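You operate a simulated robot arm through the tools that you are given. There is no shell and no other tool. Be economical: measure what you need, move in short steps, check, and stop when the job is done.

Carry out the task below with a simulated robot arm. There is one attempt and no reset: what you move stays moved.

JOB
Wash the crawled coat off the pink tile and dip it a third up in the bowl for 3 seconds.
Fine: wash it in the unlabelled pail, wipe its foot on the grey felt pad and put it back.

It is judged by the outcome, as a careful person would: the job done as asked, and still so three seconds after it is handed in. It fails if anything else is knocked over, pushed out of place, dropped, spilled or broken.

ROBOT AND FRAMES
A 6-joint arm with a two-finger parallel gripper, fixed in place. Base frame: the origin is at the foot of the arm, x ahead of it, y to its left, z up; the work surface is at about z = 880. Lengths are in mm, angles in degrees, forces in N, time in s.
With the tool pointing down near the work surface it reaches from about 260 to 660 mm from the base axis. Its first joint turns from -66.0 to 66.0 degrees. Payload 2.9 kg.
The tool frame sits at the grasp point between the pads (the TCP): z along the fingers, y along the line on which they close. The tips reach 30 mm beyond it. The gripper opens to 110 mm. The fingers are 20 mm wide and 10 mm thick; the gripper's body (48 by 112 mm) begins 55 mm behind the TCP.
Orientation is told as [roll, pitch, yaw] about the base's x, y, z axes, in that order, counted from this pose: with the fingers straight down and closing along the base's y, the tool's x points along the base's -x, its y along +y and its z along -z.

CONTROLS
- The arm moves only by the tool step_arm. Its argument "steps" is text: rows parted by semicolons, each of 7 numbers parted by spaces: the opening, from 0 (shut) to 1 (fully open), then the shift along the base's x, y, z in units of 40 mm (1.0 is 40 mm), then the turn, a rotation vector about the base's x, y, z in units of 8 degrees (1.0 is 8 degrees). In form: gripper tx ty tz rx ry rz; .... A call has 1 to 8 rows; each row shifts and turns the commanded pose from where the row before left it. A call with a number of a shift or a turn outside -1 to 1 is refused whole. A row lasts 0.2 s, in which the tool goes at most 50 mm and 8.6 degrees; a call with a longer step from one row to the next is refused whole, and so is a gripper value outside its range. Where a pose cannot be reached the arm comes as near as it can. A force on the tool above 40 N (or 10 N above the force at the start of the call, whichever is more), or a blocked arm, ends the call early, and 0.2 s more pass. Each finger travels about 108 mm/s and halts on what it meets, pressing with about 38 N; the grip force reading is that of the motor and also rises with nothing between the fingers. The clock runs only during rows and for 0.2 s after the last one: add rows that do not move to give the fingers time. The reply holds the time, the measured pose of the TCP, the force on the tool along the base axes, the opening and the grip force, in the units named above and with some noise.
- Cameras (640 x 400 px; columns grow to the right, rows downward): "scene" is fixed at [73.6, 425.5, 1395.9]; the picture's right is [-0.81, -0.59, 0.00], its down [-0.27, 0.37, -0.89] and it looks along [0.52, -0.72, -0.46] (base axes); focal length 214 px, centre (320, 200). "wrist" rides on the gripper at [72, 17, -103] in the tool frame; the picture's right is [-0.23, 0.97, 0.00], its down [-0.76, -0.18, -0.62] and it looks along [-0.61, -0.14, 0.78] (tool axes); focal length 222 px, centre (320, 200). There is no depth. A picture from a camera that has moved, and an enlarged one, comes with that camera's place and axes in the base frame and with its lens.
- get_image(camera): a new picture of that camera. The clock stands still meanwhile.
- inspect(camera, box): a new picture of the part [left, top, right, bottom] of that camera's present view, enlarged. The clock stands still meanwhile.
- finish_job(): hands the job in; it is judged then, once.

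Go step by step. Nothing tells you positions but the pictures and the camera data: compare them with the known pose of the tool, close in by small moves and look again before you grip or let go. The budget is 120 turns and 76 pictures, counting those below and the enlarged ones. Unless the task says otherwise, let go and move clear before handing in, and close with one line.

The tools are called after "Call:" by a JSON object that holds its "fn" and its "kwargs". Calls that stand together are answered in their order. step_arm: Moves the arm, as the interface text tells. Its arguments: {"type":"object","properties":{"steps":{"type":"string"}},"required":["steps"]} The other tools are called the same way: get_image (camera) takes a picture; inspect (camera, box) takes an enlarged picture of a part of a camera's view; finish_job () hands the job in.

At the start:

```text
clock: 0.0
tcp_pos: [396.4, -51.5, 1278.3]
tcp_rot: [-0.1, 0.0, 0.0]
wrist_force: [-0.4, -0.1, -0.6]
grip_width: 109.9
grasp_force: 0.1
```

scene: 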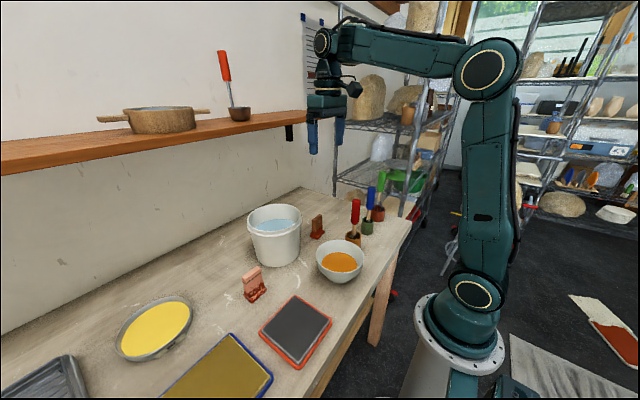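
wrist: 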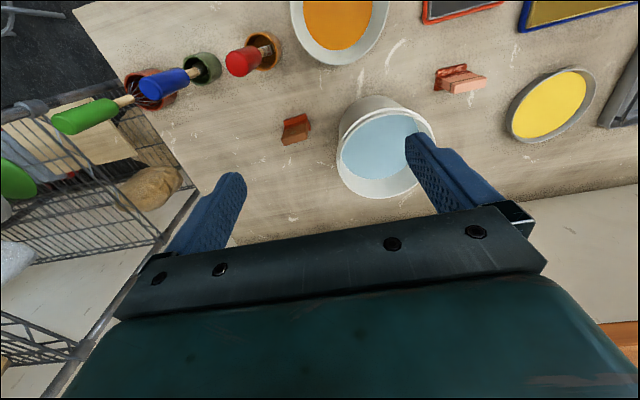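

I see a pail of water, a bowl with orange glaze, a pink tile (standing on a foot), a brown tile, a dark grey pad in a red tray, a yellow dish and others. I'll look closer first.

Call:
{"fn": "inspect", "kwargs": {"camera": "scene", "box": [220, 160, 420, 380]}}

Call:
{"fn": "inspect", "kwargs": {"camera": "wrist", "box": [220, 0, 640, 220]}}

Call:
{"fn": "inspect", "kwargs": {"camera": "scene", "box": [0, 270, 340, 400]}}

```text
1.82 times, centred on (320, 270) of scene
camera zoom: at [73.6, 425.5, 1395.9], right [-0.81, -0.59, 0.0], down [-0.27, 0.37, -0.89], along [0.52, -0.72, -0.46], focal length 390 px, centre (320, 73)
```

zoom: 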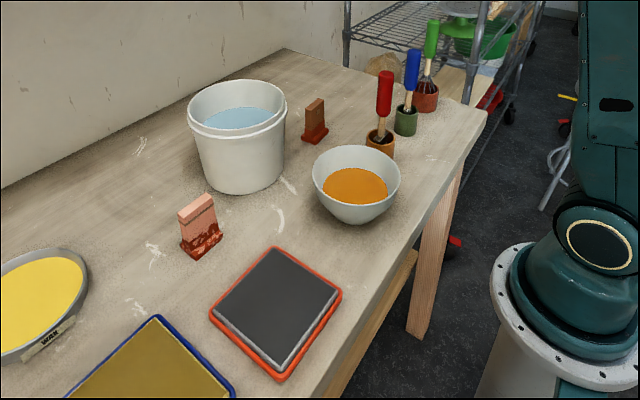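

```text
1.52 times, centred on (430, 110) of wrist
camera zoom: at [324.0, -32.7, 1382.0], right [0.23, 0.97, 0.0], down [0.76, -0.18, 0.62], along [0.61, -0.14, -0.78], focal length 338 px, centre (152, 337)
```

zoom: 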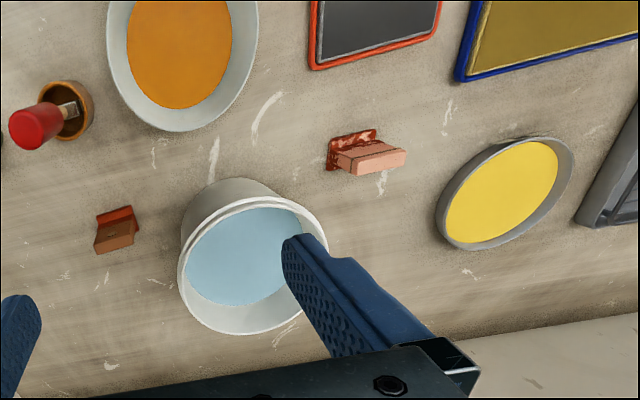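

```text
1.88 times, centred on (170, 335) of scene
camera zoom: at [73.6, 425.5, 1395.9], right [-0.81, -0.59, 0.0], down [-0.27, 0.37, -0.89], along [0.52, -0.72, -0.46], focal length 404 px, centre (602, -54)
```

zoom: 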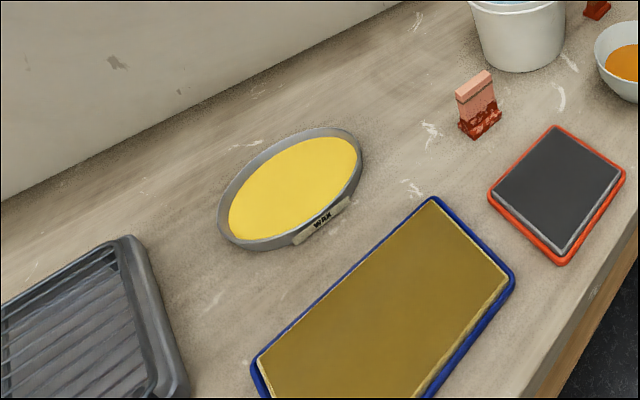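

The pink tile stands near (470, 190), with its coat crawled over the lower half. The bowl holds orange glaze, the white pail is the wash, and the grey felt is in the red tray. I'm moving to where the wrist camera sees the tile closely.

Call:
{"fn": "step_arm", "kwargs": {"steps": "1 -0.13 0.95 -0.7 0 0 0; 1 -0.13 0.95 -0.7 0 0 0; 1 -0.13 0.95 -0.7 0 0 0; 1 -0.13 0.95 -0.7 0 0 0; 1 -0.13 0.95 -0.7 0 0 0; 1 -0.13 0.95 -0.7 0 0 0; 1 -0.13 0.95 -0.7 0 0 0; 1 0 0 0 0 0 0"}}

Call:
{"fn": "get_image", "kwargs": {"camera": "wrist"}}

```text
clock: 1.8
tcp_pos: [358.7, 218.6, 1077.0]
tcp_rot: [0.0, 0.0, -0.1]
wrist_force: [-0.6, -0.3, -0.3]
grip_width: 109.9
grasp_force: 0.1
```

```text
70 pictures are left
camera wrist: at [285.9, 236.3, 1180.8], right [0.23, 0.97, 0.0], down [0.76, -0.18, 0.62], along [0.61, -0.14, -0.78], focal length 222 px, centre (320, 200)
```

wrist: 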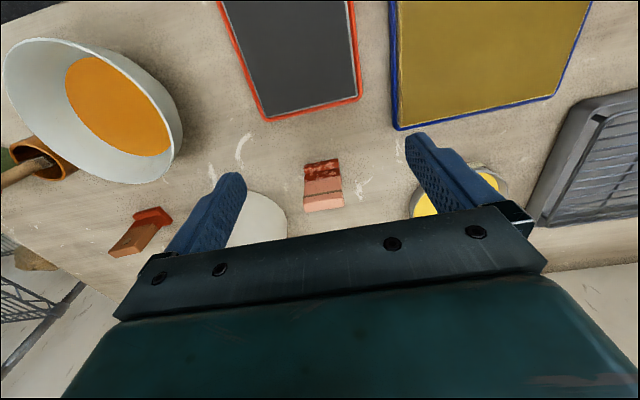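

The tile sits between the fingers in this view. I'll enlarge it to measure.

Call:
{"fn": "inspect", "kwargs": {"camera": "wrist", "box": [270, 130, 382, 220]}}

Call:
{"fn": "inspect", "kwargs": {"camera": "scene", "box": [222, 250, 286, 310]}}

Call:
{"fn": "inspect", "kwargs": {"camera": "scene", "box": [235, 190, 385, 290]}}

```text
4.44 times, centred on (326, 175) of wrist
camera zoom: at [285.9, 236.3, 1180.8], right [0.23, 0.97, 0.0], down [0.76, -0.18, 0.62], along [0.61, -0.14, -0.78], focal length 987 px, centre (293, 311)
```

zoom: 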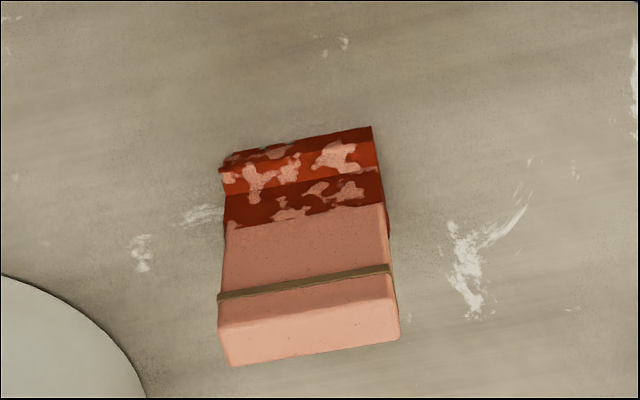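

```text
6.67 times, centred on (254, 280) of scene
camera zoom: at [73.6, 425.5, 1395.9], right [-0.81, -0.59, 0.0], down [-0.27, 0.37, -0.89], along [0.52, -0.72, -0.46], focal length 1430 px, centre (760, -333)
```

zoom: 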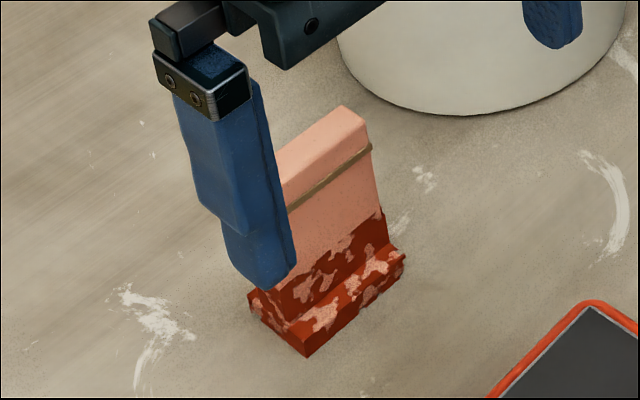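

```text
4.00 times, centred on (310, 240) of scene
camera zoom: at [73.6, 425.5, 1395.9], right [-0.81, -0.59, 0.0], down [-0.27, 0.37, -0.89], along [0.52, -0.72, -0.46], focal length 858 px, centre (360, 40)
```

zoom: 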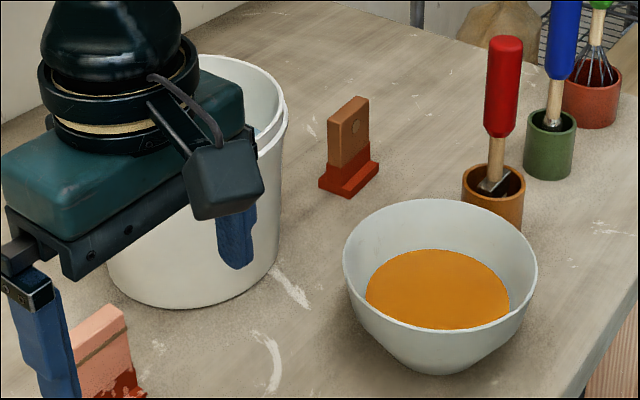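

The tile looks squared to the base axes: foot x 449–482, y about 172–224, top near z 965. I'll hover above it with the fingers closing along y (its width), then look again.

Call:
{"fn": "step_arm", "kwargs": {"steps": "0.75 0.9 -0.17 -0.3 0 0 0; 0.75 0.9 -0.17 -0.3 0 0 0; 0.75 0.92 -0.17 -0.3 0 0 0; 0.75 0 0 0 0 0 0"}}

Call:
{"fn": "get_image", "kwargs": {"camera": "wrist"}}

Call:
{"fn": "inspect", "kwargs": {"camera": "scene", "box": [206, 220, 302, 310]}}

```text
clock: 2.8
tcp_pos: [470.7, 198.4, 1043.6]
tcp_rot: [0.0, 0.1, 0.0]
wrist_force: [0.1, -0.6, 0.1]
grip_width: 82.5
grasp_force: 0.1
```

```text
66 pictures are left
camera wrist: at [397.9, 216.3, 1146.8], right [0.23, 0.97, 0.0], down [0.76, -0.18, 0.62], along [0.61, -0.14, -0.78], focal length 222 px, centre (320, 200)
```

wrist: 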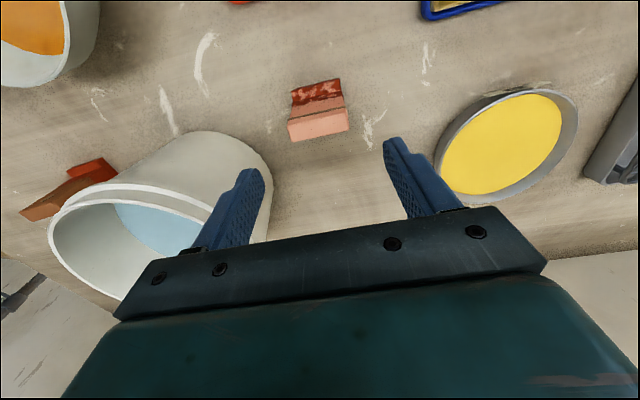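

```text
4.44 times, centred on (254, 265) of scene
camera zoom: at [73.6, 425.5, 1395.9], right [-0.81, -0.59, 0.0], down [-0.27, 0.37, -0.89], along [0.52, -0.72, -0.46], focal length 953 px, centre (613, -89)
```

zoom: 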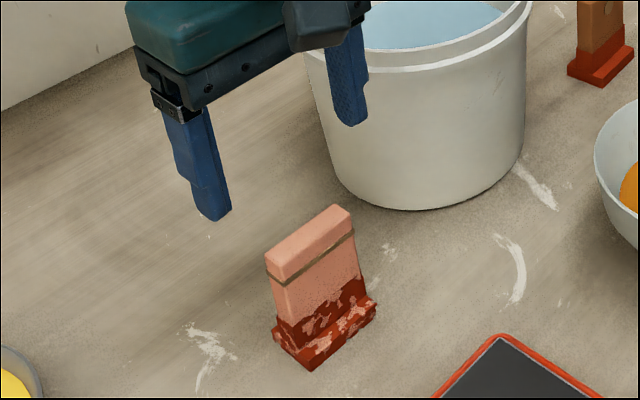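

I'll enlarge the tile in both views.

Call:
{"fn": "inspect", "kwargs": {"camera": "wrist", "box": [280, 70, 360, 150]}}

Call:
{"fn": "inspect", "kwargs": {"camera": "scene", "box": [236, 260, 276, 306]}}

```text
5.00 times, centred on (320, 110) of wrist
camera zoom: at [397.9, 216.3, 1146.8], right [0.23, 0.97, 0.0], down [0.76, -0.18, 0.62], along [0.61, -0.14, -0.78], focal length 1111 px, centre (320, 650)
```

zoom: 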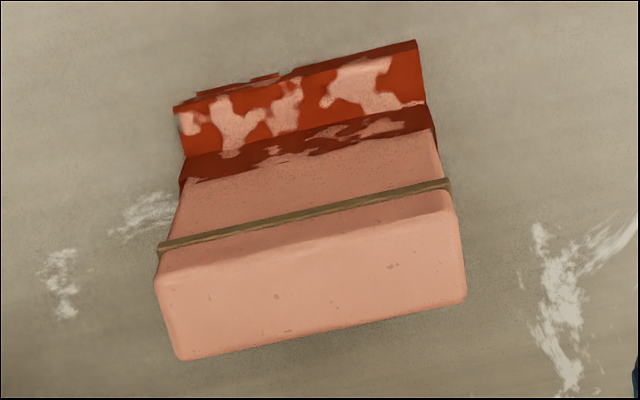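

```text
8.70 times, centred on (256, 283) of scene
camera zoom: at [73.6, 425.5, 1395.9], right [-0.81, -0.59, 0.0], down [-0.27, 0.37, -0.89], along [0.52, -0.72, -0.46], focal length 1865 px, centre (876, -522)
```

zoom: 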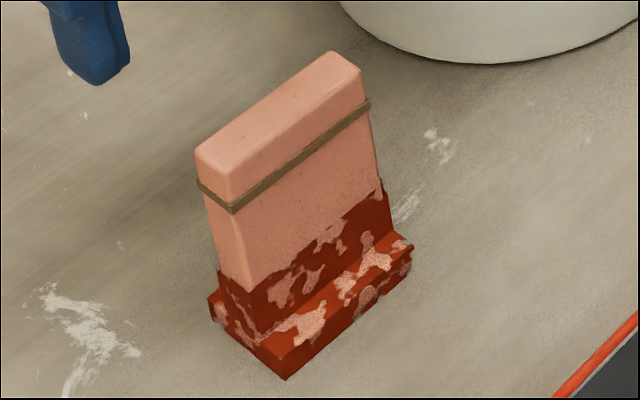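

The tile is about 83 mm high. Its upright spans x 457–474, y 176–225, so its centre is near (465, 200), and the coat reaches about 35 mm up. I'll descend to TCP z ≈ 952 with the fingers open and check before closing.

Call:
{"fn": "step_arm", "kwargs": {"steps": "0.75 -0.14 0.04 -0.3 0 0 0; 0.75 0 0 -0.8 0 0 0; 0.75 0 0 -0.8 0 0 0; 0.75 0 0 -0.39 0 0 0; 0.75 0 0 0 0 0 0"}}

Call:
{"fn": "get_image", "kwargs": {"camera": "wrist"}}

Call:
{"fn": "inspect", "kwargs": {"camera": "scene", "box": [216, 230, 296, 310]}}

```text
clock: 4.0
tcp_pos: [464.8, 198.8, 953.4]
tcp_rot: [0.1, -0.1, 0.0]
wrist_force: [-0.6, 0.1, 1.0]
grip_width: 82.3
grasp_force: 0.0
```

```text
62 pictures are left
camera wrist: at [391.3, 217.1, 1056.9], right [0.23, 0.97, 0.0], down [0.76, -0.18, 0.62], along [0.61, -0.14, -0.78], focal length 222 px, centre (320, 200)
```

wrist: 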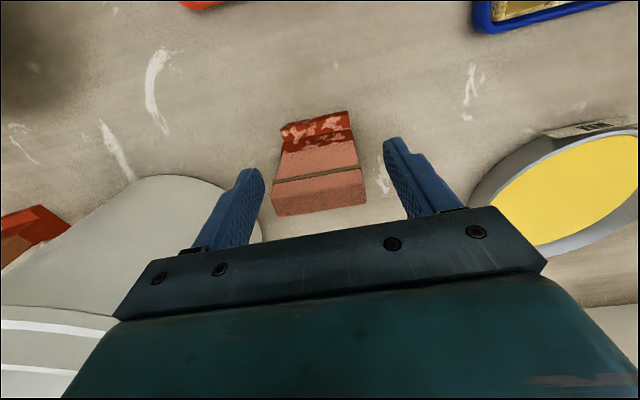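

```text
5.00 times, centred on (256, 270) of scene
camera zoom: at [73.6, 425.5, 1395.9], right [-0.81, -0.59, 0.0], down [-0.27, 0.37, -0.89], along [0.52, -0.72, -0.46], focal length 1072 px, centre (640, -150)
```

zoom: 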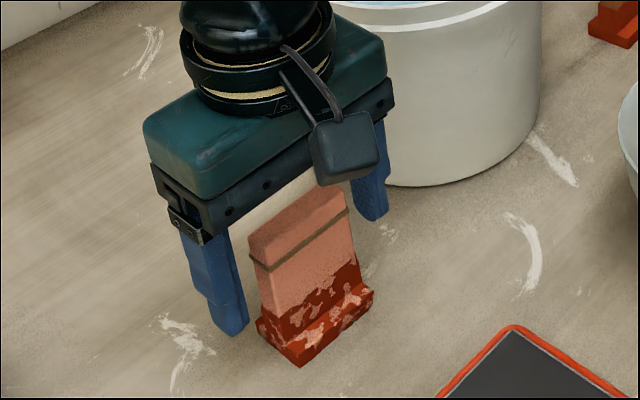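

The fingers straddle the tile well centred. I'll shift 1 mm in y and close.

Call:
{"fn": "step_arm", "kwargs": {"steps": "0.6 0 0.03 -0.02 0 0 0; 0.5 0 0 0 0 0 0; 0.4 0 0 0 0 0 0; 0.4 0 0 0 0 0 0; 0.3 0 0 0 0 0 0; 0.3 0 0 0 0 0 0"}}

Call:
{"fn": "inspect", "kwargs": {"camera": "scene", "box": [216, 230, 296, 310]}}

```text
clock: 5.4
tcp_pos: [464.2, 199.0, 953.3]
tcp_rot: [0.0, 0.0, 0.0]
wrist_force: [0.6, -0.1, 0.4]
grip_width: 51.6
grasp_force: 37.5
```

```text
5.00 times, centred on (256, 270) of scene
camera zoom: at [73.6, 425.5, 1395.9], right [-0.81, -0.59, 0.0], down [-0.27, 0.37, -0.89], along [0.52, -0.72, -0.46], focal length 1072 px, centre (640, -150)
```

zoom: 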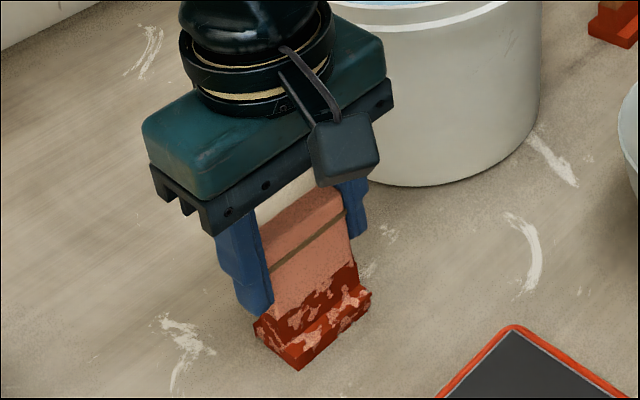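

The tile is held with its foot 73 mm below the TCP. I'll lift it straight up well above the pail rim and look.

Call:
{"fn": "step_arm", "kwargs": {"steps": "0.3 0 0 0.3 0 0 0; 0.3 0 0 0.9 0 0 0; 0.3 0 0 0.95 0 0 0; 0.3 0 0 0.95 0 0 0; 0.3 0 0 0.95 0 0 0; 0.3 0 0 0.9 0 0 0; 0.3 0 0 0 0 0 0"}}

Call:
{"fn": "get_image", "kwargs": {"camera": "wrist"}}

Call:
{"fn": "get_image", "kwargs": {"camera": "scene"}}

```text
clock: 7.0
tcp_pos: [465.8, 197.4, 1152.0]
tcp_rot: [0.0, -0.1, 0.0]
wrist_force: [0.8, -1.0, -1.9]
grip_width: 51.5
grasp_force: 38.1
```

```text
59 pictures are left
camera wrist: at [392.6, 215.1, 1255.9], right [0.23, 0.97, 0.0], down [0.76, -0.18, 0.62], along [0.61, -0.14, -0.78], focal length 222 px, centre (320, 200)
```

wrist: 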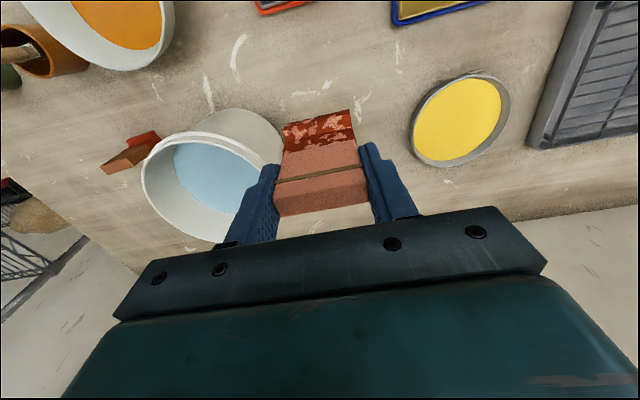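

```text
58 pictures are left
```

scene: 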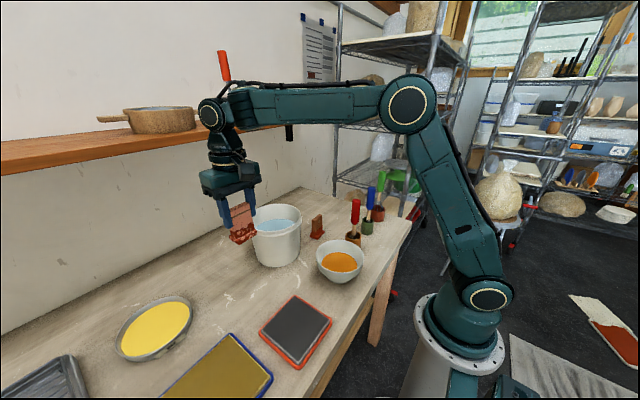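

The pail rim is centred near (521, 41) at z ≈ 1031. I'll carry the tile over it at this height and check.

Call:
{"fn": "step_arm", "kwargs": {"steps": "0.3 0.33 -0.97 0 0 0 0; 0.3 0.33 -0.97 0 0 0 0; 0.3 0.33 -0.97 0 0 0 0; 0.3 0.33 -0.97 0 0 0 0; 0.3 0 0 0 0 0 0"}}

Call:
{"fn": "get_image", "kwargs": {"camera": "wrist"}}

Call:
{"fn": "inspect", "kwargs": {"camera": "scene", "box": [200, 140, 360, 290]}}

```text
clock: 8.2
tcp_pos: [519.0, 41.9, 1152.4]
tcp_rot: [-0.1, 0.0, 0.0]
wrist_force: [-0.4, 0.6, -1.6]
grip_width: 51.2
grasp_force: 37.6
```

```text
57 pictures are left
camera wrist: at [445.7, 59.7, 1255.7], right [0.23, 0.97, 0.0], down [0.76, -0.18, 0.62], along [0.61, -0.14, -0.78], focal length 222 px, centre (320, 200)
```

wrist: 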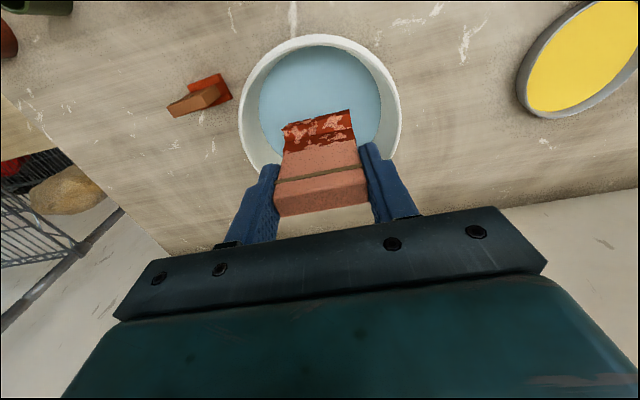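

```text
2.67 times, centred on (280, 215) of scene
camera zoom: at [73.7, 425.4, 1395.9], right [-0.81, -0.59, 0.0], down [-0.27, 0.37, -0.89], along [0.52, -0.72, -0.46], focal length 572 px, centre (427, 160)
```

zoom: 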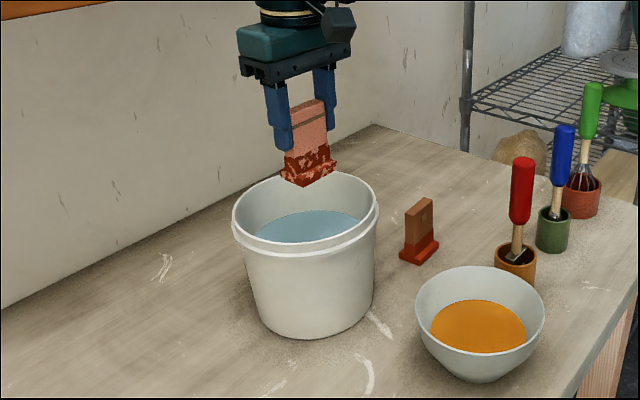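

The tile is over the water, which lies at about z ≈ 985. I'll nudge it to the pail's centre and lower it in, stopping partway to check the level.

Call:
{"fn": "step_arm", "kwargs": {"steps": "0.3 0.2 -0.05 -0.3 0 0 0; 0.3 0 0 -0.9 0 0 0; 0.3 0 0 -0.9 0 0 0; 0.3 0 0 -0.7 0 0 0; 0.3 0 0 -0.5 0 0 0; 0.3 0 0 0 0 0 0"}}

Call:
{"fn": "inspect", "kwargs": {"camera": "wrist", "box": [200, 0, 440, 220]}}

Call:
{"fn": "inspect", "kwargs": {"camera": "scene", "box": [220, 160, 330, 270]}}

```text
clock: 9.6
tcp_pos: [525.4, 38.1, 1020.2]
tcp_rot: [0.0, 0.0, 0.1]
wrist_force: [0.3, 0.3, -0.4]
grip_width: 51.7
grasp_force: 38.4
```

```text
1.82 times, centred on (320, 110) of wrist
camera zoom: at [452.9, 57.0, 1122.9], right [0.23, 0.97, 0.0], down [0.76, -0.18, 0.62], along [0.61, -0.14, -0.78], focal length 404 px, centre (320, 364)
```

zoom: 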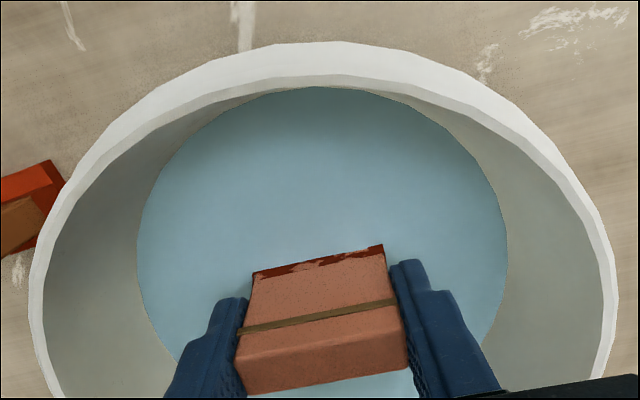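

```text
3.64 times, centred on (275, 215) of scene
camera zoom: at [73.6, 425.5, 1395.9], right [-0.81, -0.59, 0.0], down [-0.27, 0.37, -0.89], along [0.52, -0.72, -0.46], focal length 780 px, centre (484, 146)
```

zoom: 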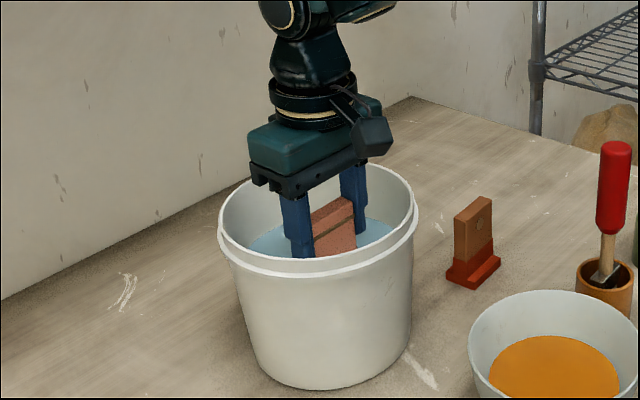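

The waterline is about 31 mm up the tile, so the water sits at z ≈ 978. I'll go 13 mm deeper to cover the whole coat and swish gently.

Call:
{"fn": "step_arm", "kwargs": {"steps": "0.3 0 0 -0.33 0 0 0; 0.3 0.25 0 0 0 0 0; 0.3 -0.25 0.25 0 0 0 0; 0.3 -0.25 -0.25 0 0 0 0; 0.3 0.25 -0.25 0 0 0 0; 0.3 0.25 0.25 0 0 0 0; 0.3 -0.25 0.25 0 0 0 0; 0.3 -0.25 -0.25 0 0 0 0"}}

Call:
{"fn": "step_arm", "kwargs": {"steps": "0.3 0.25 -0.25 0 0 0 0; 0.3 0.25 0.25 0 0 0 0; 0.3 -0.25 0.25 0 0 0 0; 0.3 -0.25 -0.25 0 0 0 0; 0.3 0.25 -0.25 0 0 0 0; 0.3 0.25 0.25 0 0 0 0; 0.3 -0.25 0 0 0 0 0; 0.3 0 0 0 0 0 0"}}

Call:
{"fn": "inspect", "kwargs": {"camera": "wrist", "box": [200, 0, 440, 220]}}

```text
clock: 11.4
tcp_pos: [514.5, 41.6, 1008.0]
tcp_rot: [0.0, 0.0, 0.0]
wrist_force: [-0.9, 0.4, -0.9]
grip_width: 51.4
grasp_force: 37.2
```

```text
clock: 13.2
tcp_pos: [521.8, 40.5, 1006.2]
tcp_rot: [-0.1, 0.0, 0.0]
wrist_force: [-0.1, 0.4, -1.4]
grip_width: 51.2
grasp_force: 37.8
```

```text
1.82 times, centred on (320, 110) of wrist
camera zoom: at [450.6, 59.8, 1110.2], right [0.23, 0.97, 0.0], down [0.76, -0.18, 0.62], along [0.61, -0.14, -0.78], focal length 404 px, centre (320, 364)
```

zoom: 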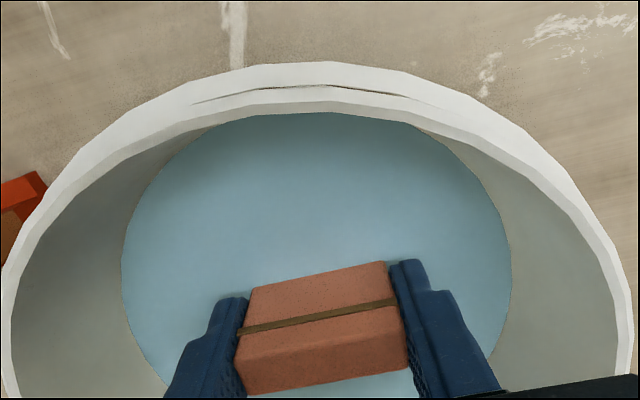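

The coat is fully under and the swishing caused no disturbance. I'll do one more swish, then lift it clear of the water to inspect.

Call:
{"fn": "step_arm", "kwargs": {"steps": "0.3 0.25 0 0 0 0 0; 0.3 -0.25 0.25 0 0 0 0; 0.3 -0.25 -0.25 0 0 0 0; 0.3 0.25 -0.25 0 0 0 0; 0.3 0.25 0.25 0 0 0 0; 0.3 -0.25 0 0 0 0 0; 0.3 0 0 0 0 0 0; 0.3 0 0 0.5 0 0 0"}}

Call:
{"fn": "step_arm", "kwargs": {"steps": "0.3 0 0 0.6 0 0 0; 0.3 0 0 0.6 0 0 0; 0.3 0 0 0 0 0 0; 0.3 0 0 0 0 0 0; 0.3 0 0 0.7 0 0 0; 0.3 0 0 0.8 0 0 0; 0.3 0 0 0.6 0 0 0; 0.3 0 0 0 0 0 0"}}

Call:
{"fn": "inspect", "kwargs": {"camera": "wrist", "box": [220, 60, 420, 230]}}

Call:
{"fn": "inspect", "kwargs": {"camera": "scene", "box": [250, 140, 310, 220]}}

```text
clock: 15.0
tcp_pos: [526.3, 41.8, 1028.1]
tcp_rot: [0.0, 0.1, 0.0]
wrist_force: [-0.4, -0.5, -1.0]
grip_width: 51.2
grasp_force: 37.9
```

```text
clock: 16.8
tcp_pos: [526.9, 39.3, 1157.4]
tcp_rot: [0.0, 0.1, -0.1]
wrist_force: [-0.4, -0.7, -1.3]
grip_width: 51.1
grasp_force: 38.4
```

```text
2.35 times, centred on (320, 145) of wrist
camera zoom: at [453.6, 58.0, 1260.9], right [0.23, 0.97, 0.0], down [0.76, -0.18, 0.62], along [0.61, -0.14, -0.78], focal length 523 px, centre (320, 329)
```

zoom: 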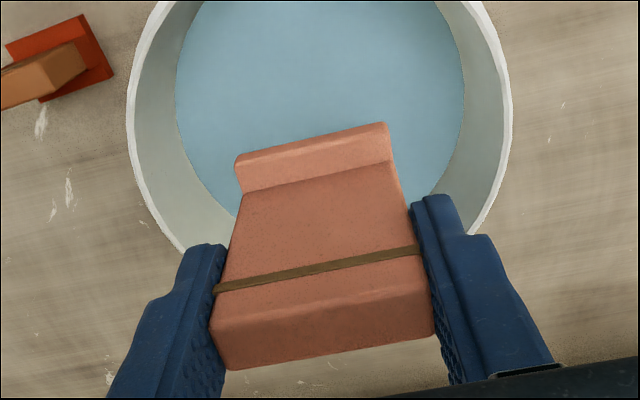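

```text
5.00 times, centred on (280, 180) of scene
camera zoom: at [73.6, 425.5, 1395.9], right [-0.81, -0.59, 0.0], down [-0.27, 0.37, -0.89], along [0.52, -0.72, -0.46], focal length 1072 px, centre (520, 300)
```

zoom: 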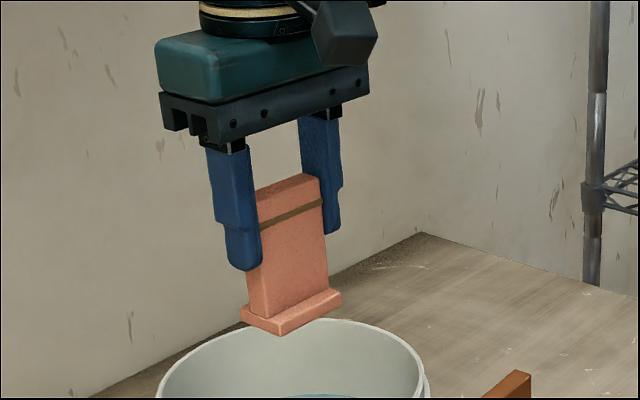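

The tile is clean, with the body pink down to the foot. The bowl is centred near (308, 2) with its rim at about z 960. I'll carry the tile over it at this height and look.

Call:
{"fn": "step_arm", "kwargs": {"steps": "0.3 0 0 0 0 0 0; 0.3 -0.9 -0.15 0 0 0 0; 0.3 -0.95 -0.16 0 0 0 0; 0.3 -0.95 -0.16 0 0 0 0; 0.3 -0.95 -0.16 0 0 0 0; 0.3 -0.95 -0.16 0 0 0 0; 0.3 -0.8 -0.13 0 0 0 0; 0.3 0 0 0 0 0 0"}}

Call:
{"fn": "get_image", "kwargs": {"camera": "wrist"}}

Call:
{"fn": "get_image", "kwargs": {"camera": "scene"}}

```text
clock: 18.6
tcp_pos: [306.0, 2.3, 1159.0]
tcp_rot: [0.0, -0.1, -0.1]
wrist_force: [0.3, -0.4, -1.1]
grip_width: 51.3
grasp_force: 37.9
```

```text
50 pictures are left
camera wrist: at [232.9, 21.3, 1262.3], right [0.23, 0.97, 0.0], down [0.76, -0.18, 0.62], along [0.61, -0.14, -0.78], focal length 222 px, centre (320, 200)
```

wrist: 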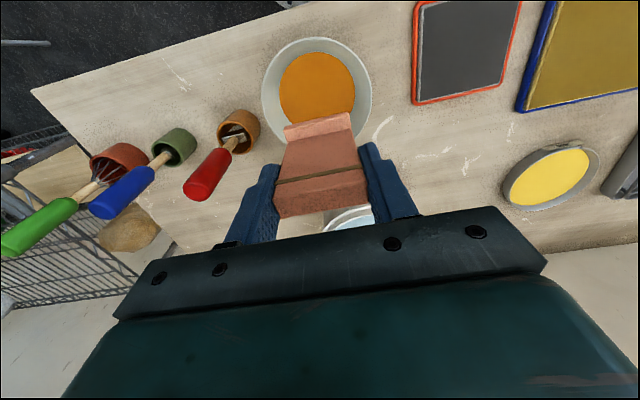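

```text
49 pictures are left
```

scene: 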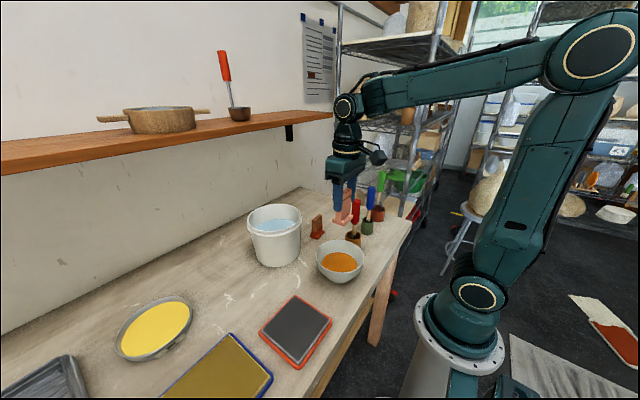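

The bowl centre is refined to about (312, 0), rim radius 70, with the glaze level near z 932. I'll shift slightly and lower until the foot is just above the rim, then check centring.

Call:
{"fn": "step_arm", "kwargs": {"steps": "0.3 0.1 -0.05 -0.6 0 0 0; 0.3 0 0 -0.9 0 0 0; 0.3 0 0 -0.9 0 0 0; 0.3 0 0 -0.5 0 0 0; 0.3 0 0 0 0 0 0"}}

Call:
{"fn": "get_image", "kwargs": {"camera": "wrist"}}

Call:
{"fn": "inspect", "kwargs": {"camera": "scene", "box": [290, 200, 390, 300]}}

```text
clock: 19.8
tcp_pos: [308.4, -2.4, 1042.7]
tcp_rot: [0.0, -0.1, 0.1]
wrist_force: [0.3, -0.5, -1.3]
grip_width: 51.2
grasp_force: 38.3
```

```text
48 pictures are left
camera wrist: at [236.4, 17.0, 1145.3], right [0.23, 0.97, 0.0], down [0.76, -0.18, 0.62], along [0.61, -0.14, -0.78], focal length 222 px, centre (320, 200)
```

wrist: 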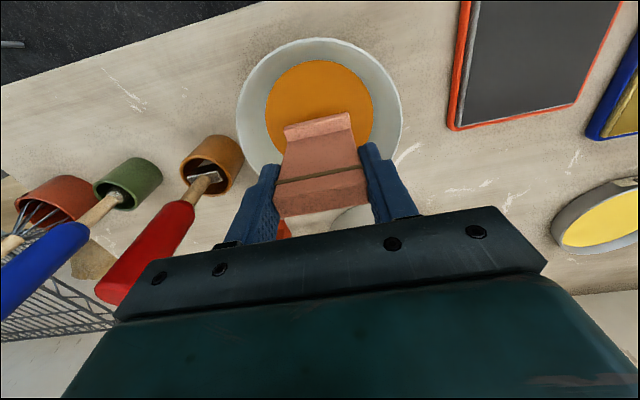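

```text
4.00 times, centred on (340, 250) of scene
camera zoom: at [73.6, 425.5, 1395.9], right [-0.81, -0.59, 0.0], down [-0.27, 0.37, -0.89], along [0.52, -0.72, -0.46], focal length 858 px, centre (240, 0)
```

zoom: 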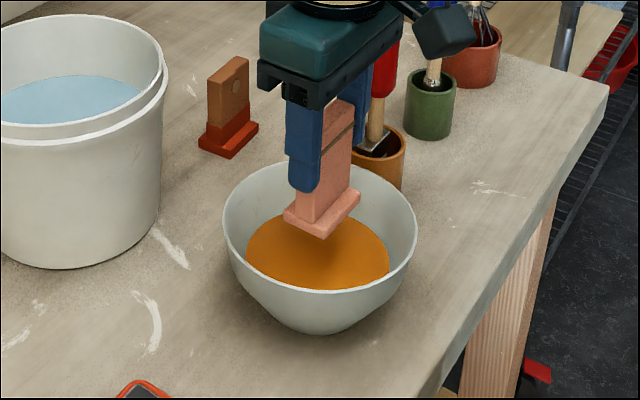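

Centring is good: the bowl centre is (313, −1) and the red-handled tool is about 70 mm clear. I'll nudge, lower the foot partly into the glaze, and read the level; pictures don't run the clock.

Call:
{"fn": "step_arm", "kwargs": {"steps": "0.3 0.06 0.04 -0.3 0 0 0; 0.3 0 0 0 0 0 0"}}

Call:
{"fn": "step_arm", "kwargs": {"steps": "0.3 0 0 -0.5 0 0 0; 0.3 0 0 -0.6 0 0 0"}}

Call:
{"fn": "inspect", "kwargs": {"camera": "wrist", "box": [240, 60, 400, 220]}}

Call:
{"fn": "inspect", "kwargs": {"camera": "scene", "box": [310, 220, 370, 290]}}

```text
clock: 20.4
tcp_pos: [312.3, 2.1, 1031.4]
tcp_rot: [0.0, 0.1, 0.0]
wrist_force: [0.3, 0.1, -0.7]
grip_width: 51.4
grasp_force: 37.7
```

```text
clock: 21.0
tcp_pos: [311.9, 0.3, 985.8]
tcp_rot: [0.0, -0.1, -0.1]
wrist_force: [-0.4, 0.6, -0.9]
grip_width: 51.1
grasp_force: 38.3
```

```text
2.50 times, centred on (320, 140) of wrist
camera zoom: at [238.8, 19.5, 1088.4], right [0.23, 0.97, 0.0], down [0.76, -0.18, 0.62], along [0.61, -0.14, -0.78], focal length 555 px, centre (320, 350)
```

zoom: 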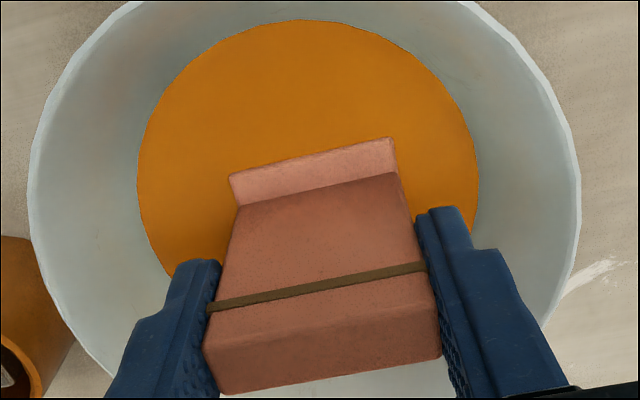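

```text
5.71 times, centred on (340, 255) of scene
camera zoom: at [73.6, 425.5, 1395.9], right [-0.81, -0.59, 0.0], down [-0.27, 0.37, -0.89], along [0.52, -0.72, -0.46], focal length 1226 px, centre (206, -114)
```

zoom: 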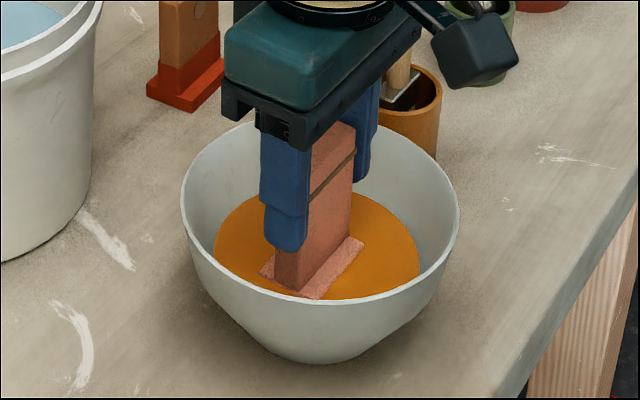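

The foot is just entering the glaze. I'll enlarge the contact line to read the level.

Call:
{"fn": "inspect", "kwargs": {"camera": "scene", "box": [330, 245, 362, 275]}}

Call:
{"fn": "inspect", "kwargs": {"camera": "wrist", "box": [270, 100, 360, 160]}}

```text
13.33 times, centred on (346, 260) of scene
camera zoom: at [73.6, 425.5, 1395.9], right [-0.81, -0.59, 0.0], down [-0.27, 0.37, -0.89], along [0.52, -0.72, -0.46], focal length 2860 px, centre (-27, -600)
```

zoom: 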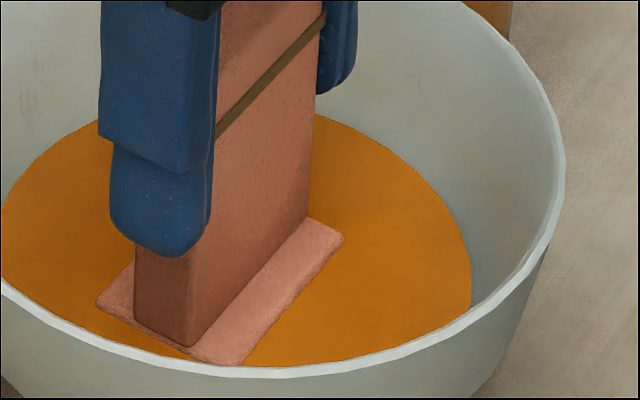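

```text
6.67 times, centred on (315, 130) of wrist
camera zoom: at [238.8, 19.5, 1088.4], right [0.23, 0.97, 0.0], down [0.76, -0.18, 0.62], along [0.61, -0.14, -0.78], focal length 1481 px, centre (353, 667)
```

zoom: 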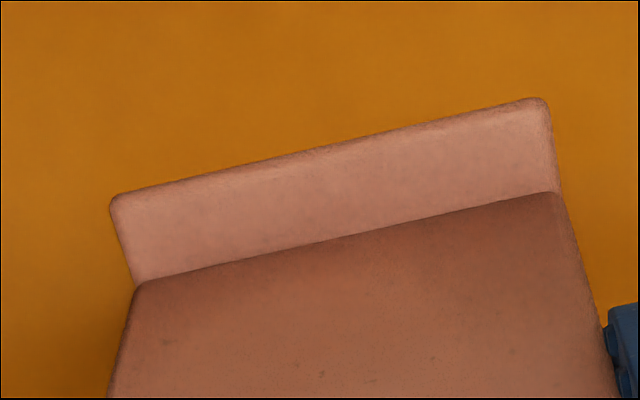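

The foot's top lies just above the surface, about 8.5 mm immersed, so the glaze is at z ≈ 921. I'll lower 18 mm more in small rows, watching the force, then check the line.

Call:
{"fn": "step_arm", "kwargs": {"steps": "0.3 0 0 -0.25 0 0 0; 0.3 0 0 -0.2 0 0 0"}}

Call:
{"fn": "inspect", "kwargs": {"camera": "scene", "box": [310, 220, 370, 290]}}

Call:
{"fn": "inspect", "kwargs": {"camera": "wrist", "box": [240, 60, 400, 220]}}

```text
clock: 21.6
tcp_pos: [311.7, 3.4, 968.9]
tcp_rot: [0.1, 0.0, 0.0]
wrist_force: [-0.4, 0.1, 0.1]
grip_width: 51.6
grasp_force: 38.3
```

```text
5.71 times, centred on (340, 255) of scene
camera zoom: at [73.6, 425.5, 1395.9], right [-0.81, -0.59, 0.0], down [-0.27, 0.37, -0.89], along [0.52, -0.72, -0.46], focal length 1226 px, centre (206, -114)
```

zoom: 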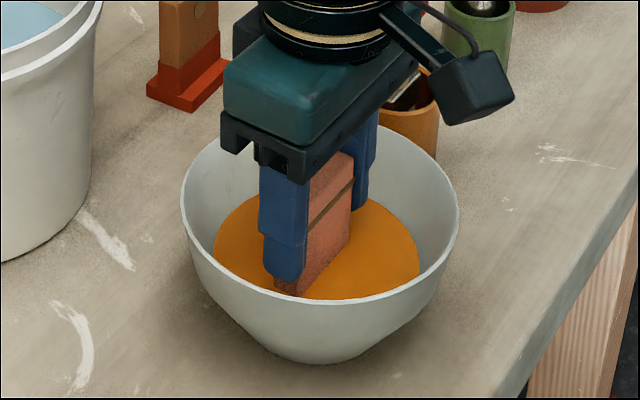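

```text
2.50 times, centred on (320, 140) of wrist
camera zoom: at [237.6, 21.6, 1071.2], right [0.23, 0.97, 0.0], down [0.76, -0.18, 0.62], along [0.61, -0.14, -0.78], focal length 555 px, centre (320, 350)
```

zoom: 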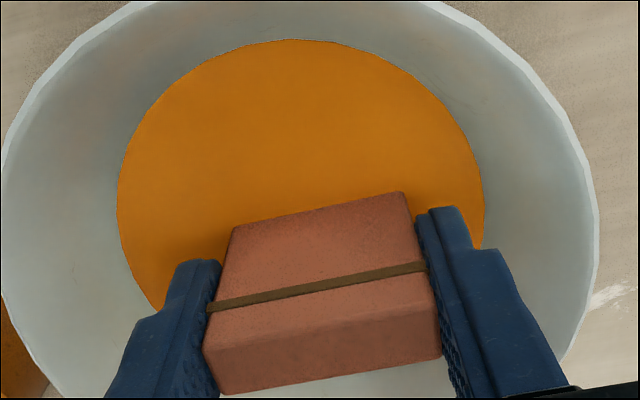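

The glaze line is about 27 mm up the 83 mm tile, which is a third, with no contact force. I'll hold here to make 3 s and then lift.

Call:
{"fn": "step_arm", "kwargs": {"steps": "0.3 0 0 -0.02 0 0 0; 0.3 0 0 0 0 0 0; 0.3 0 0 0 0 0 0; 0.3 0 0 0 0 0 0; 0.3 0 0 0 0 0 0; 0.3 0 0 0 0 0 0"}}

Call:
{"fn": "step_arm", "kwargs": {"steps": "0.3 0 0 0 0 0 0; 0.3 0 0 0 0 0 0; 0.3 0 0 0 0 0 0; 0.3 0 0 0 0 0 0; 0.3 0 0 0 0 0 0; 0.3 0 0 0.7 0 0 0; 0.3 0 0 0.8 0 0 0; 0.3 0 0 0.3 0 0 0"}}

Call:
{"fn": "step_arm", "kwargs": {"steps": "0.3 0 0 0 0 0 0; 0.3 0 0 0 0 0 0; 0.3 0 0 0 0 0 0; 0.3 0 0 0 0 0 0; 0.3 0 0 0 0 0 0; 0.3 0 0 0 0 0 0"}}

Call:
{"fn": "inspect", "kwargs": {"camera": "wrist", "box": [220, 40, 420, 230]}}

Call:
{"fn": "inspect", "kwargs": {"camera": "scene", "box": [305, 190, 375, 280]}}

```text
clock: 23.0
tcp_pos: [311.7, 3.7, 968.0]
tcp_rot: [0.0, 0.0, 0.0]
wrist_force: [-0.2, 0.0, -1.4]
grip_width: 51.4
grasp_force: 37.6
```

```text
clock: 24.8
tcp_pos: [310.8, 3.6, 1040.5]
tcp_rot: [0.0, 0.1, 0.1]
wrist_force: [0.1, 0.4, 0.8]
grip_width: 51.3
grasp_force: 38.0
```

```text
clock: 26.2
tcp_pos: [311.5, 3.6, 1040.3]
tcp_rot: [0.0, 0.0, 0.0]
wrist_force: [0.0, -0.7, -0.9]
grip_width: 51.5
grasp_force: 38.6
```

```text
2.11 times, centred on (320, 135) of wrist
camera zoom: at [238.0, 21.8, 1143.7], right [0.23, 0.97, 0.0], down [0.76, -0.18, 0.62], along [0.61, -0.14, -0.78], focal length 468 px, centre (320, 337)
```

zoom: 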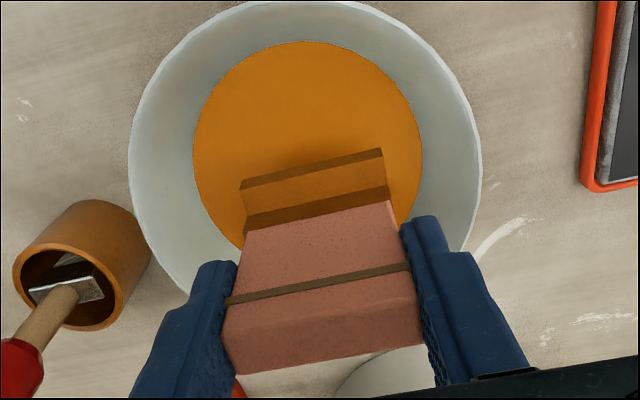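

```text
4.44 times, centred on (340, 235) of scene
camera zoom: at [73.6, 425.5, 1395.9], right [-0.81, -0.59, 0.0], down [-0.27, 0.37, -0.89], along [0.52, -0.72, -0.46], focal length 953 px, centre (231, 44)
```

zoom: 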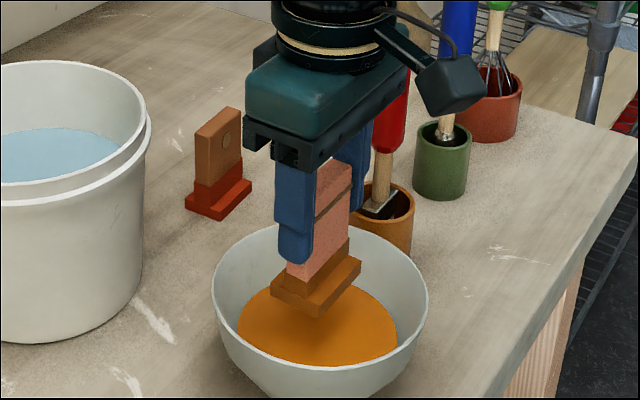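

The coat is even and a third up, and it has finished dripping. The felt pad spans about x 248–360, y 145–262. I'll lift over the rim, carry the tile to (304, 190) and lower to hover above the felt.

Call:
{"fn": "step_arm", "kwargs": {"steps": "0.3 0 0 1 0 0 0; 0.3 -0.03 0.93 0 0 0 0; 0.3 -0.04 0.93 0 0 0 0; 0.3 -0.04 0.93 0 0 0 0; 0.3 -0.04 0.93 0 0 0 0; 0.3 -0.04 0.93 0 0 0 0; 0.3 0 0 -1 0 0 0; 0.3 0 0 -0.9 0 0 0"}}

Call:
{"fn": "inspect", "kwargs": {"camera": "wrist", "box": [160, 0, 480, 220]}}

Call:
{"fn": "inspect", "kwargs": {"camera": "scene", "box": [230, 250, 350, 390]}}

```text
clock: 28.0
tcp_pos: [304.5, 193.4, 1005.9]
tcp_rot: [0.1, -0.1, 0.1]
wrist_force: [0.2, -0.3, -1.4]
grip_width: 51.4
grasp_force: 38.2
```

```text
1.82 times, centred on (320, 110) of wrist
camera zoom: at [231.5, 211.3, 1109.6], right [0.23, 0.97, 0.0], down [0.76, -0.18, 0.62], along [0.61, -0.14, -0.78], focal length 404 px, centre (320, 364)
```

zoom: 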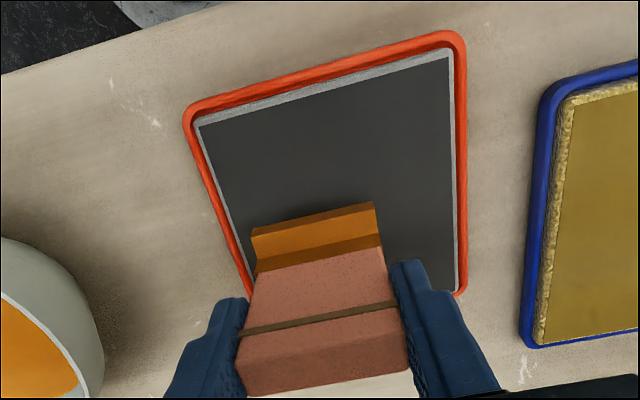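

```text
2.86 times, centred on (290, 320) of scene
camera zoom: at [73.6, 425.5, 1395.9], right [-0.81, -0.59, 0.0], down [-0.27, 0.37, -0.89], along [0.52, -0.72, -0.46], focal length 613 px, centre (406, -143)
```

zoom: 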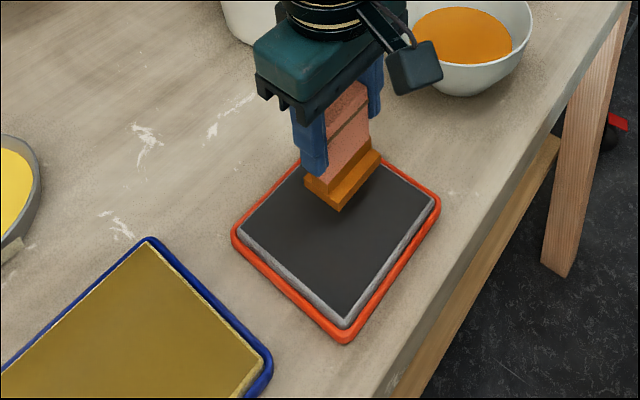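

The foot is over the felt with margin. I'll creep down until the force shows contact.

Call:
{"fn": "step_arm", "kwargs": {"steps": "0.3 0 0 -0.4 0 0 0; 0.3 0 0 -0.1 0 0 0; 0.3 0 0 0 0 0 0"}}

Call:
{"fn": "inspect", "kwargs": {"camera": "scene", "box": [270, 270, 320, 320]}}

```text
clock: 28.8
tcp_pos: [304.3, 188.4, 984.1]
tcp_rot: [0.0, 0.0, 0.1]
wrist_force: [0.7, 0.5, -1.5]
grip_width: 51.5
grasp_force: 38.3
```

```text
8.00 times, centred on (295, 295) of scene
camera zoom: at [73.6, 425.5, 1395.9], right [-0.81, -0.59, 0.0], down [-0.27, 0.37, -0.89], along [0.52, -0.72, -0.46], focal length 1716 px, centre (520, -560)
```

zoom: 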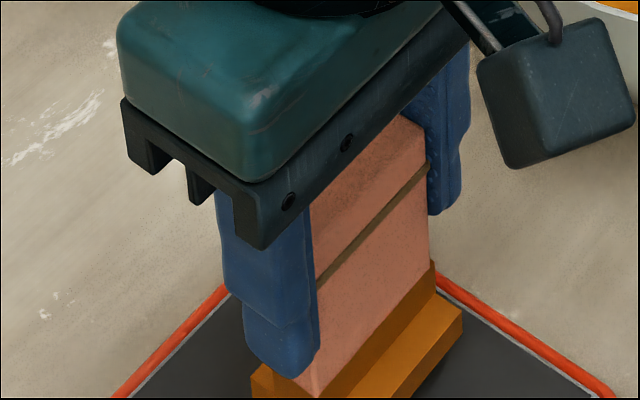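

Call:
{"fn": "step_arm", "kwargs": {"steps": "0.3 0 0.05 -0.06 0 0 0; 0.3 0 0 -0.06 0 0 0; 0.3 0 0 -0.05 0 0 0; 0.3 0 0 0 0 0 0"}}

Call:
{"fn": "inspect", "kwargs": {"camera": "scene", "box": [270, 285, 320, 335]}}

```text
clock: 29.8
tcp_pos: [304.4, 191.3, 978.4]
tcp_rot: [-0.1, 0.0, 0.0]
wrist_force: [-0.3, -0.4, -0.9]
grip_width: 51.4
grasp_force: 38.5
```

```text
8.00 times, centred on (295, 310) of scene
camera zoom: at [73.6, 425.5, 1395.9], right [-0.81, -0.59, 0.0], down [-0.27, 0.37, -0.89], along [0.52, -0.72, -0.46], focal length 1716 px, centre (520, -680)
```

zoom: 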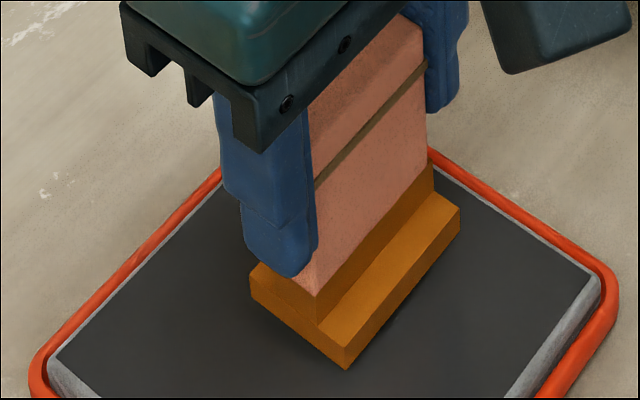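

Call:
{"fn": "step_arm", "kwargs": {"steps": "0.3 0 0 -0.04 0 0 0; 0.3 0 0 -0.04 0 0 0; 0.3 0 0 0 0 0 0"}}

Call:
{"fn": "step_arm", "kwargs": {"steps": "0.3 0 0 -0.04 0 0 0; 0.3 0 0 -0.03 0 0 0; 0.3 0 0 0 0 0 0"}}

Call:
{"fn": "inspect", "kwargs": {"camera": "scene", "box": [270, 285, 320, 335]}}

```text
clock: 30.6
tcp_pos: [302.4, 189.6, 975.1]
tcp_rot: [0.0, 0.0, -0.1]
wrist_force: [-0.2, 0.8, -0.6]
grip_width: 51.5
grasp_force: 38.0
```

```text
clock: 31.4
tcp_pos: [303.5, 191.6, 973.9]
tcp_rot: [-0.1, 0.0, 0.1]
wrist_force: [0.6, 0.0, -0.5]
grip_width: 51.0
grasp_force: 37.7
```

```text
8.00 times, centred on (295, 310) of scene
camera zoom: at [73.6, 425.5, 1395.9], right [-0.81, -0.59, 0.0], down [-0.27, 0.37, -0.89], along [0.52, -0.72, -0.46], focal length 1716 px, centre (520, -680)
```

zoom: 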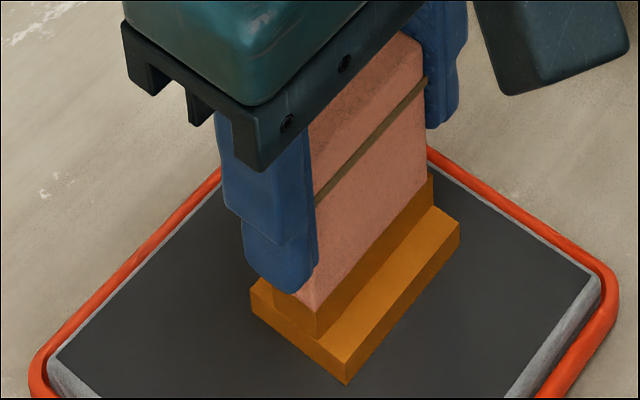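

Call:
{"fn": "step_arm", "kwargs": {"steps": "0.3 0 0 -0.03 0 0 0; 0.3 0 0 -0.03 0 0 0; 0.3 0 0 -0.03 0 0 0; 0.3 0 0 0 0 0 0"}}

Call:
{"fn": "step_arm", "kwargs": {"steps": "0.3 0 0 -0.03 0 0 0; 0.3 0 0 -0.03 0 0 0; 0.3 0 0 0 0 0 0"}}

```text
clock: 32.4
tcp_pos: [303.9, 191.5, 969.5]
tcp_rot: [0.0, -0.3, -0.1]
wrist_force: [1.3, -4.5, 24.2]
grip_width: 51.5
grasp_force: 37.1
```

```text
clock: 33.2
tcp_pos: [302.9, 191.8, 965.9]
tcp_rot: [0.0, -0.1, 0.0]
wrist_force: [1.6, -5.4, 23.9]
grip_width: 51.5
grasp_force: 37.9
```

Contact at a push of 24 N, which is more than I want, and the tile may have slid slightly up in the grip. I'll ease up to a light touch.

Call:
{"fn": "step_arm", "kwargs": {"steps": "0.3 0 0 0.02 0 0 0; 0.3 0 0 0 0 0 0"}}

Call:
{"fn": "inspect", "kwargs": {"camera": "scene", "box": [270, 285, 320, 335]}}

Call:
{"fn": "inspect", "kwargs": {"camera": "wrist", "box": [240, 60, 400, 220]}}

```text
clock: 33.8
tcp_pos: [303.6, 191.3, 966.3]
tcp_rot: [0.0, 0.0, 0.0]
wrist_force: [0.9, -4.9, 20.9]
grip_width: 51.4
grasp_force: 38.0
```

```text
8.00 times, centred on (295, 310) of scene
camera zoom: at [73.4, 425.2, 1396.0], right [-0.81, -0.59, 0.0], down [-0.27, 0.37, -0.89], along [0.52, -0.72, -0.46], focal length 1716 px, centre (520, -680)
```

zoom: 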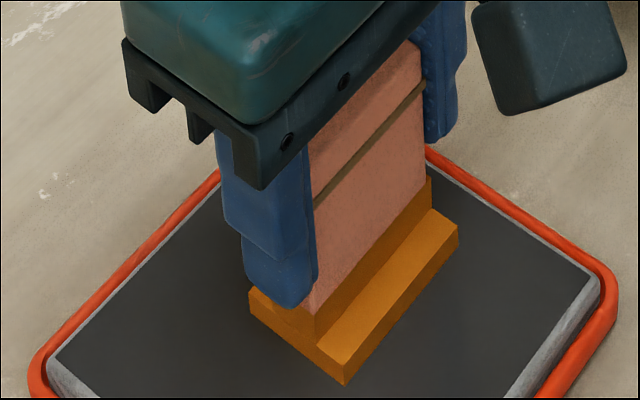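

```text
2.50 times, centred on (320, 140) of wrist
camera zoom: at [230.6, 209.8, 1069.6], right [0.23, 0.97, 0.0], down [0.76, -0.18, 0.62], along [0.61, -0.14, -0.78], focal length 555 px, centre (320, 350)
```

zoom: 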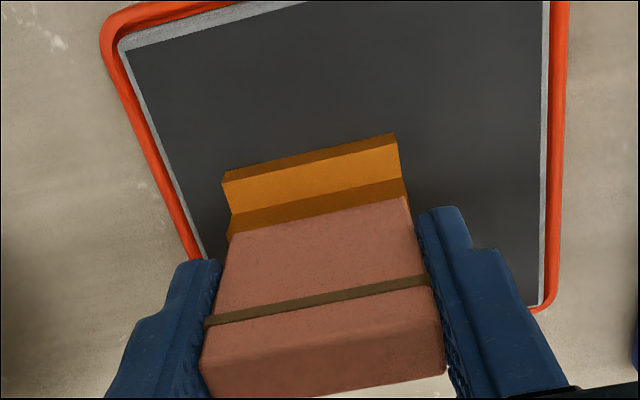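

The foot rests on the felt with its surface at z ≈ 900, and the tile slid about 7 mm in the grip; the fingers are still clear of the glaze. I'll ease to a light pressure.

Call:
{"fn": "step_arm", "kwargs": {"steps": "0.3 0 0 0.05 0 0 0; 0.3 0 0 0 0 0 0"}}

```text
clock: 34.4
tcp_pos: [302.8, 191.7, 967.4]
tcp_rot: [-0.1, 0.1, -0.1]
wrist_force: [0.9, 0.1, -1.2]
grip_width: 51.7
grasp_force: 37.8
```

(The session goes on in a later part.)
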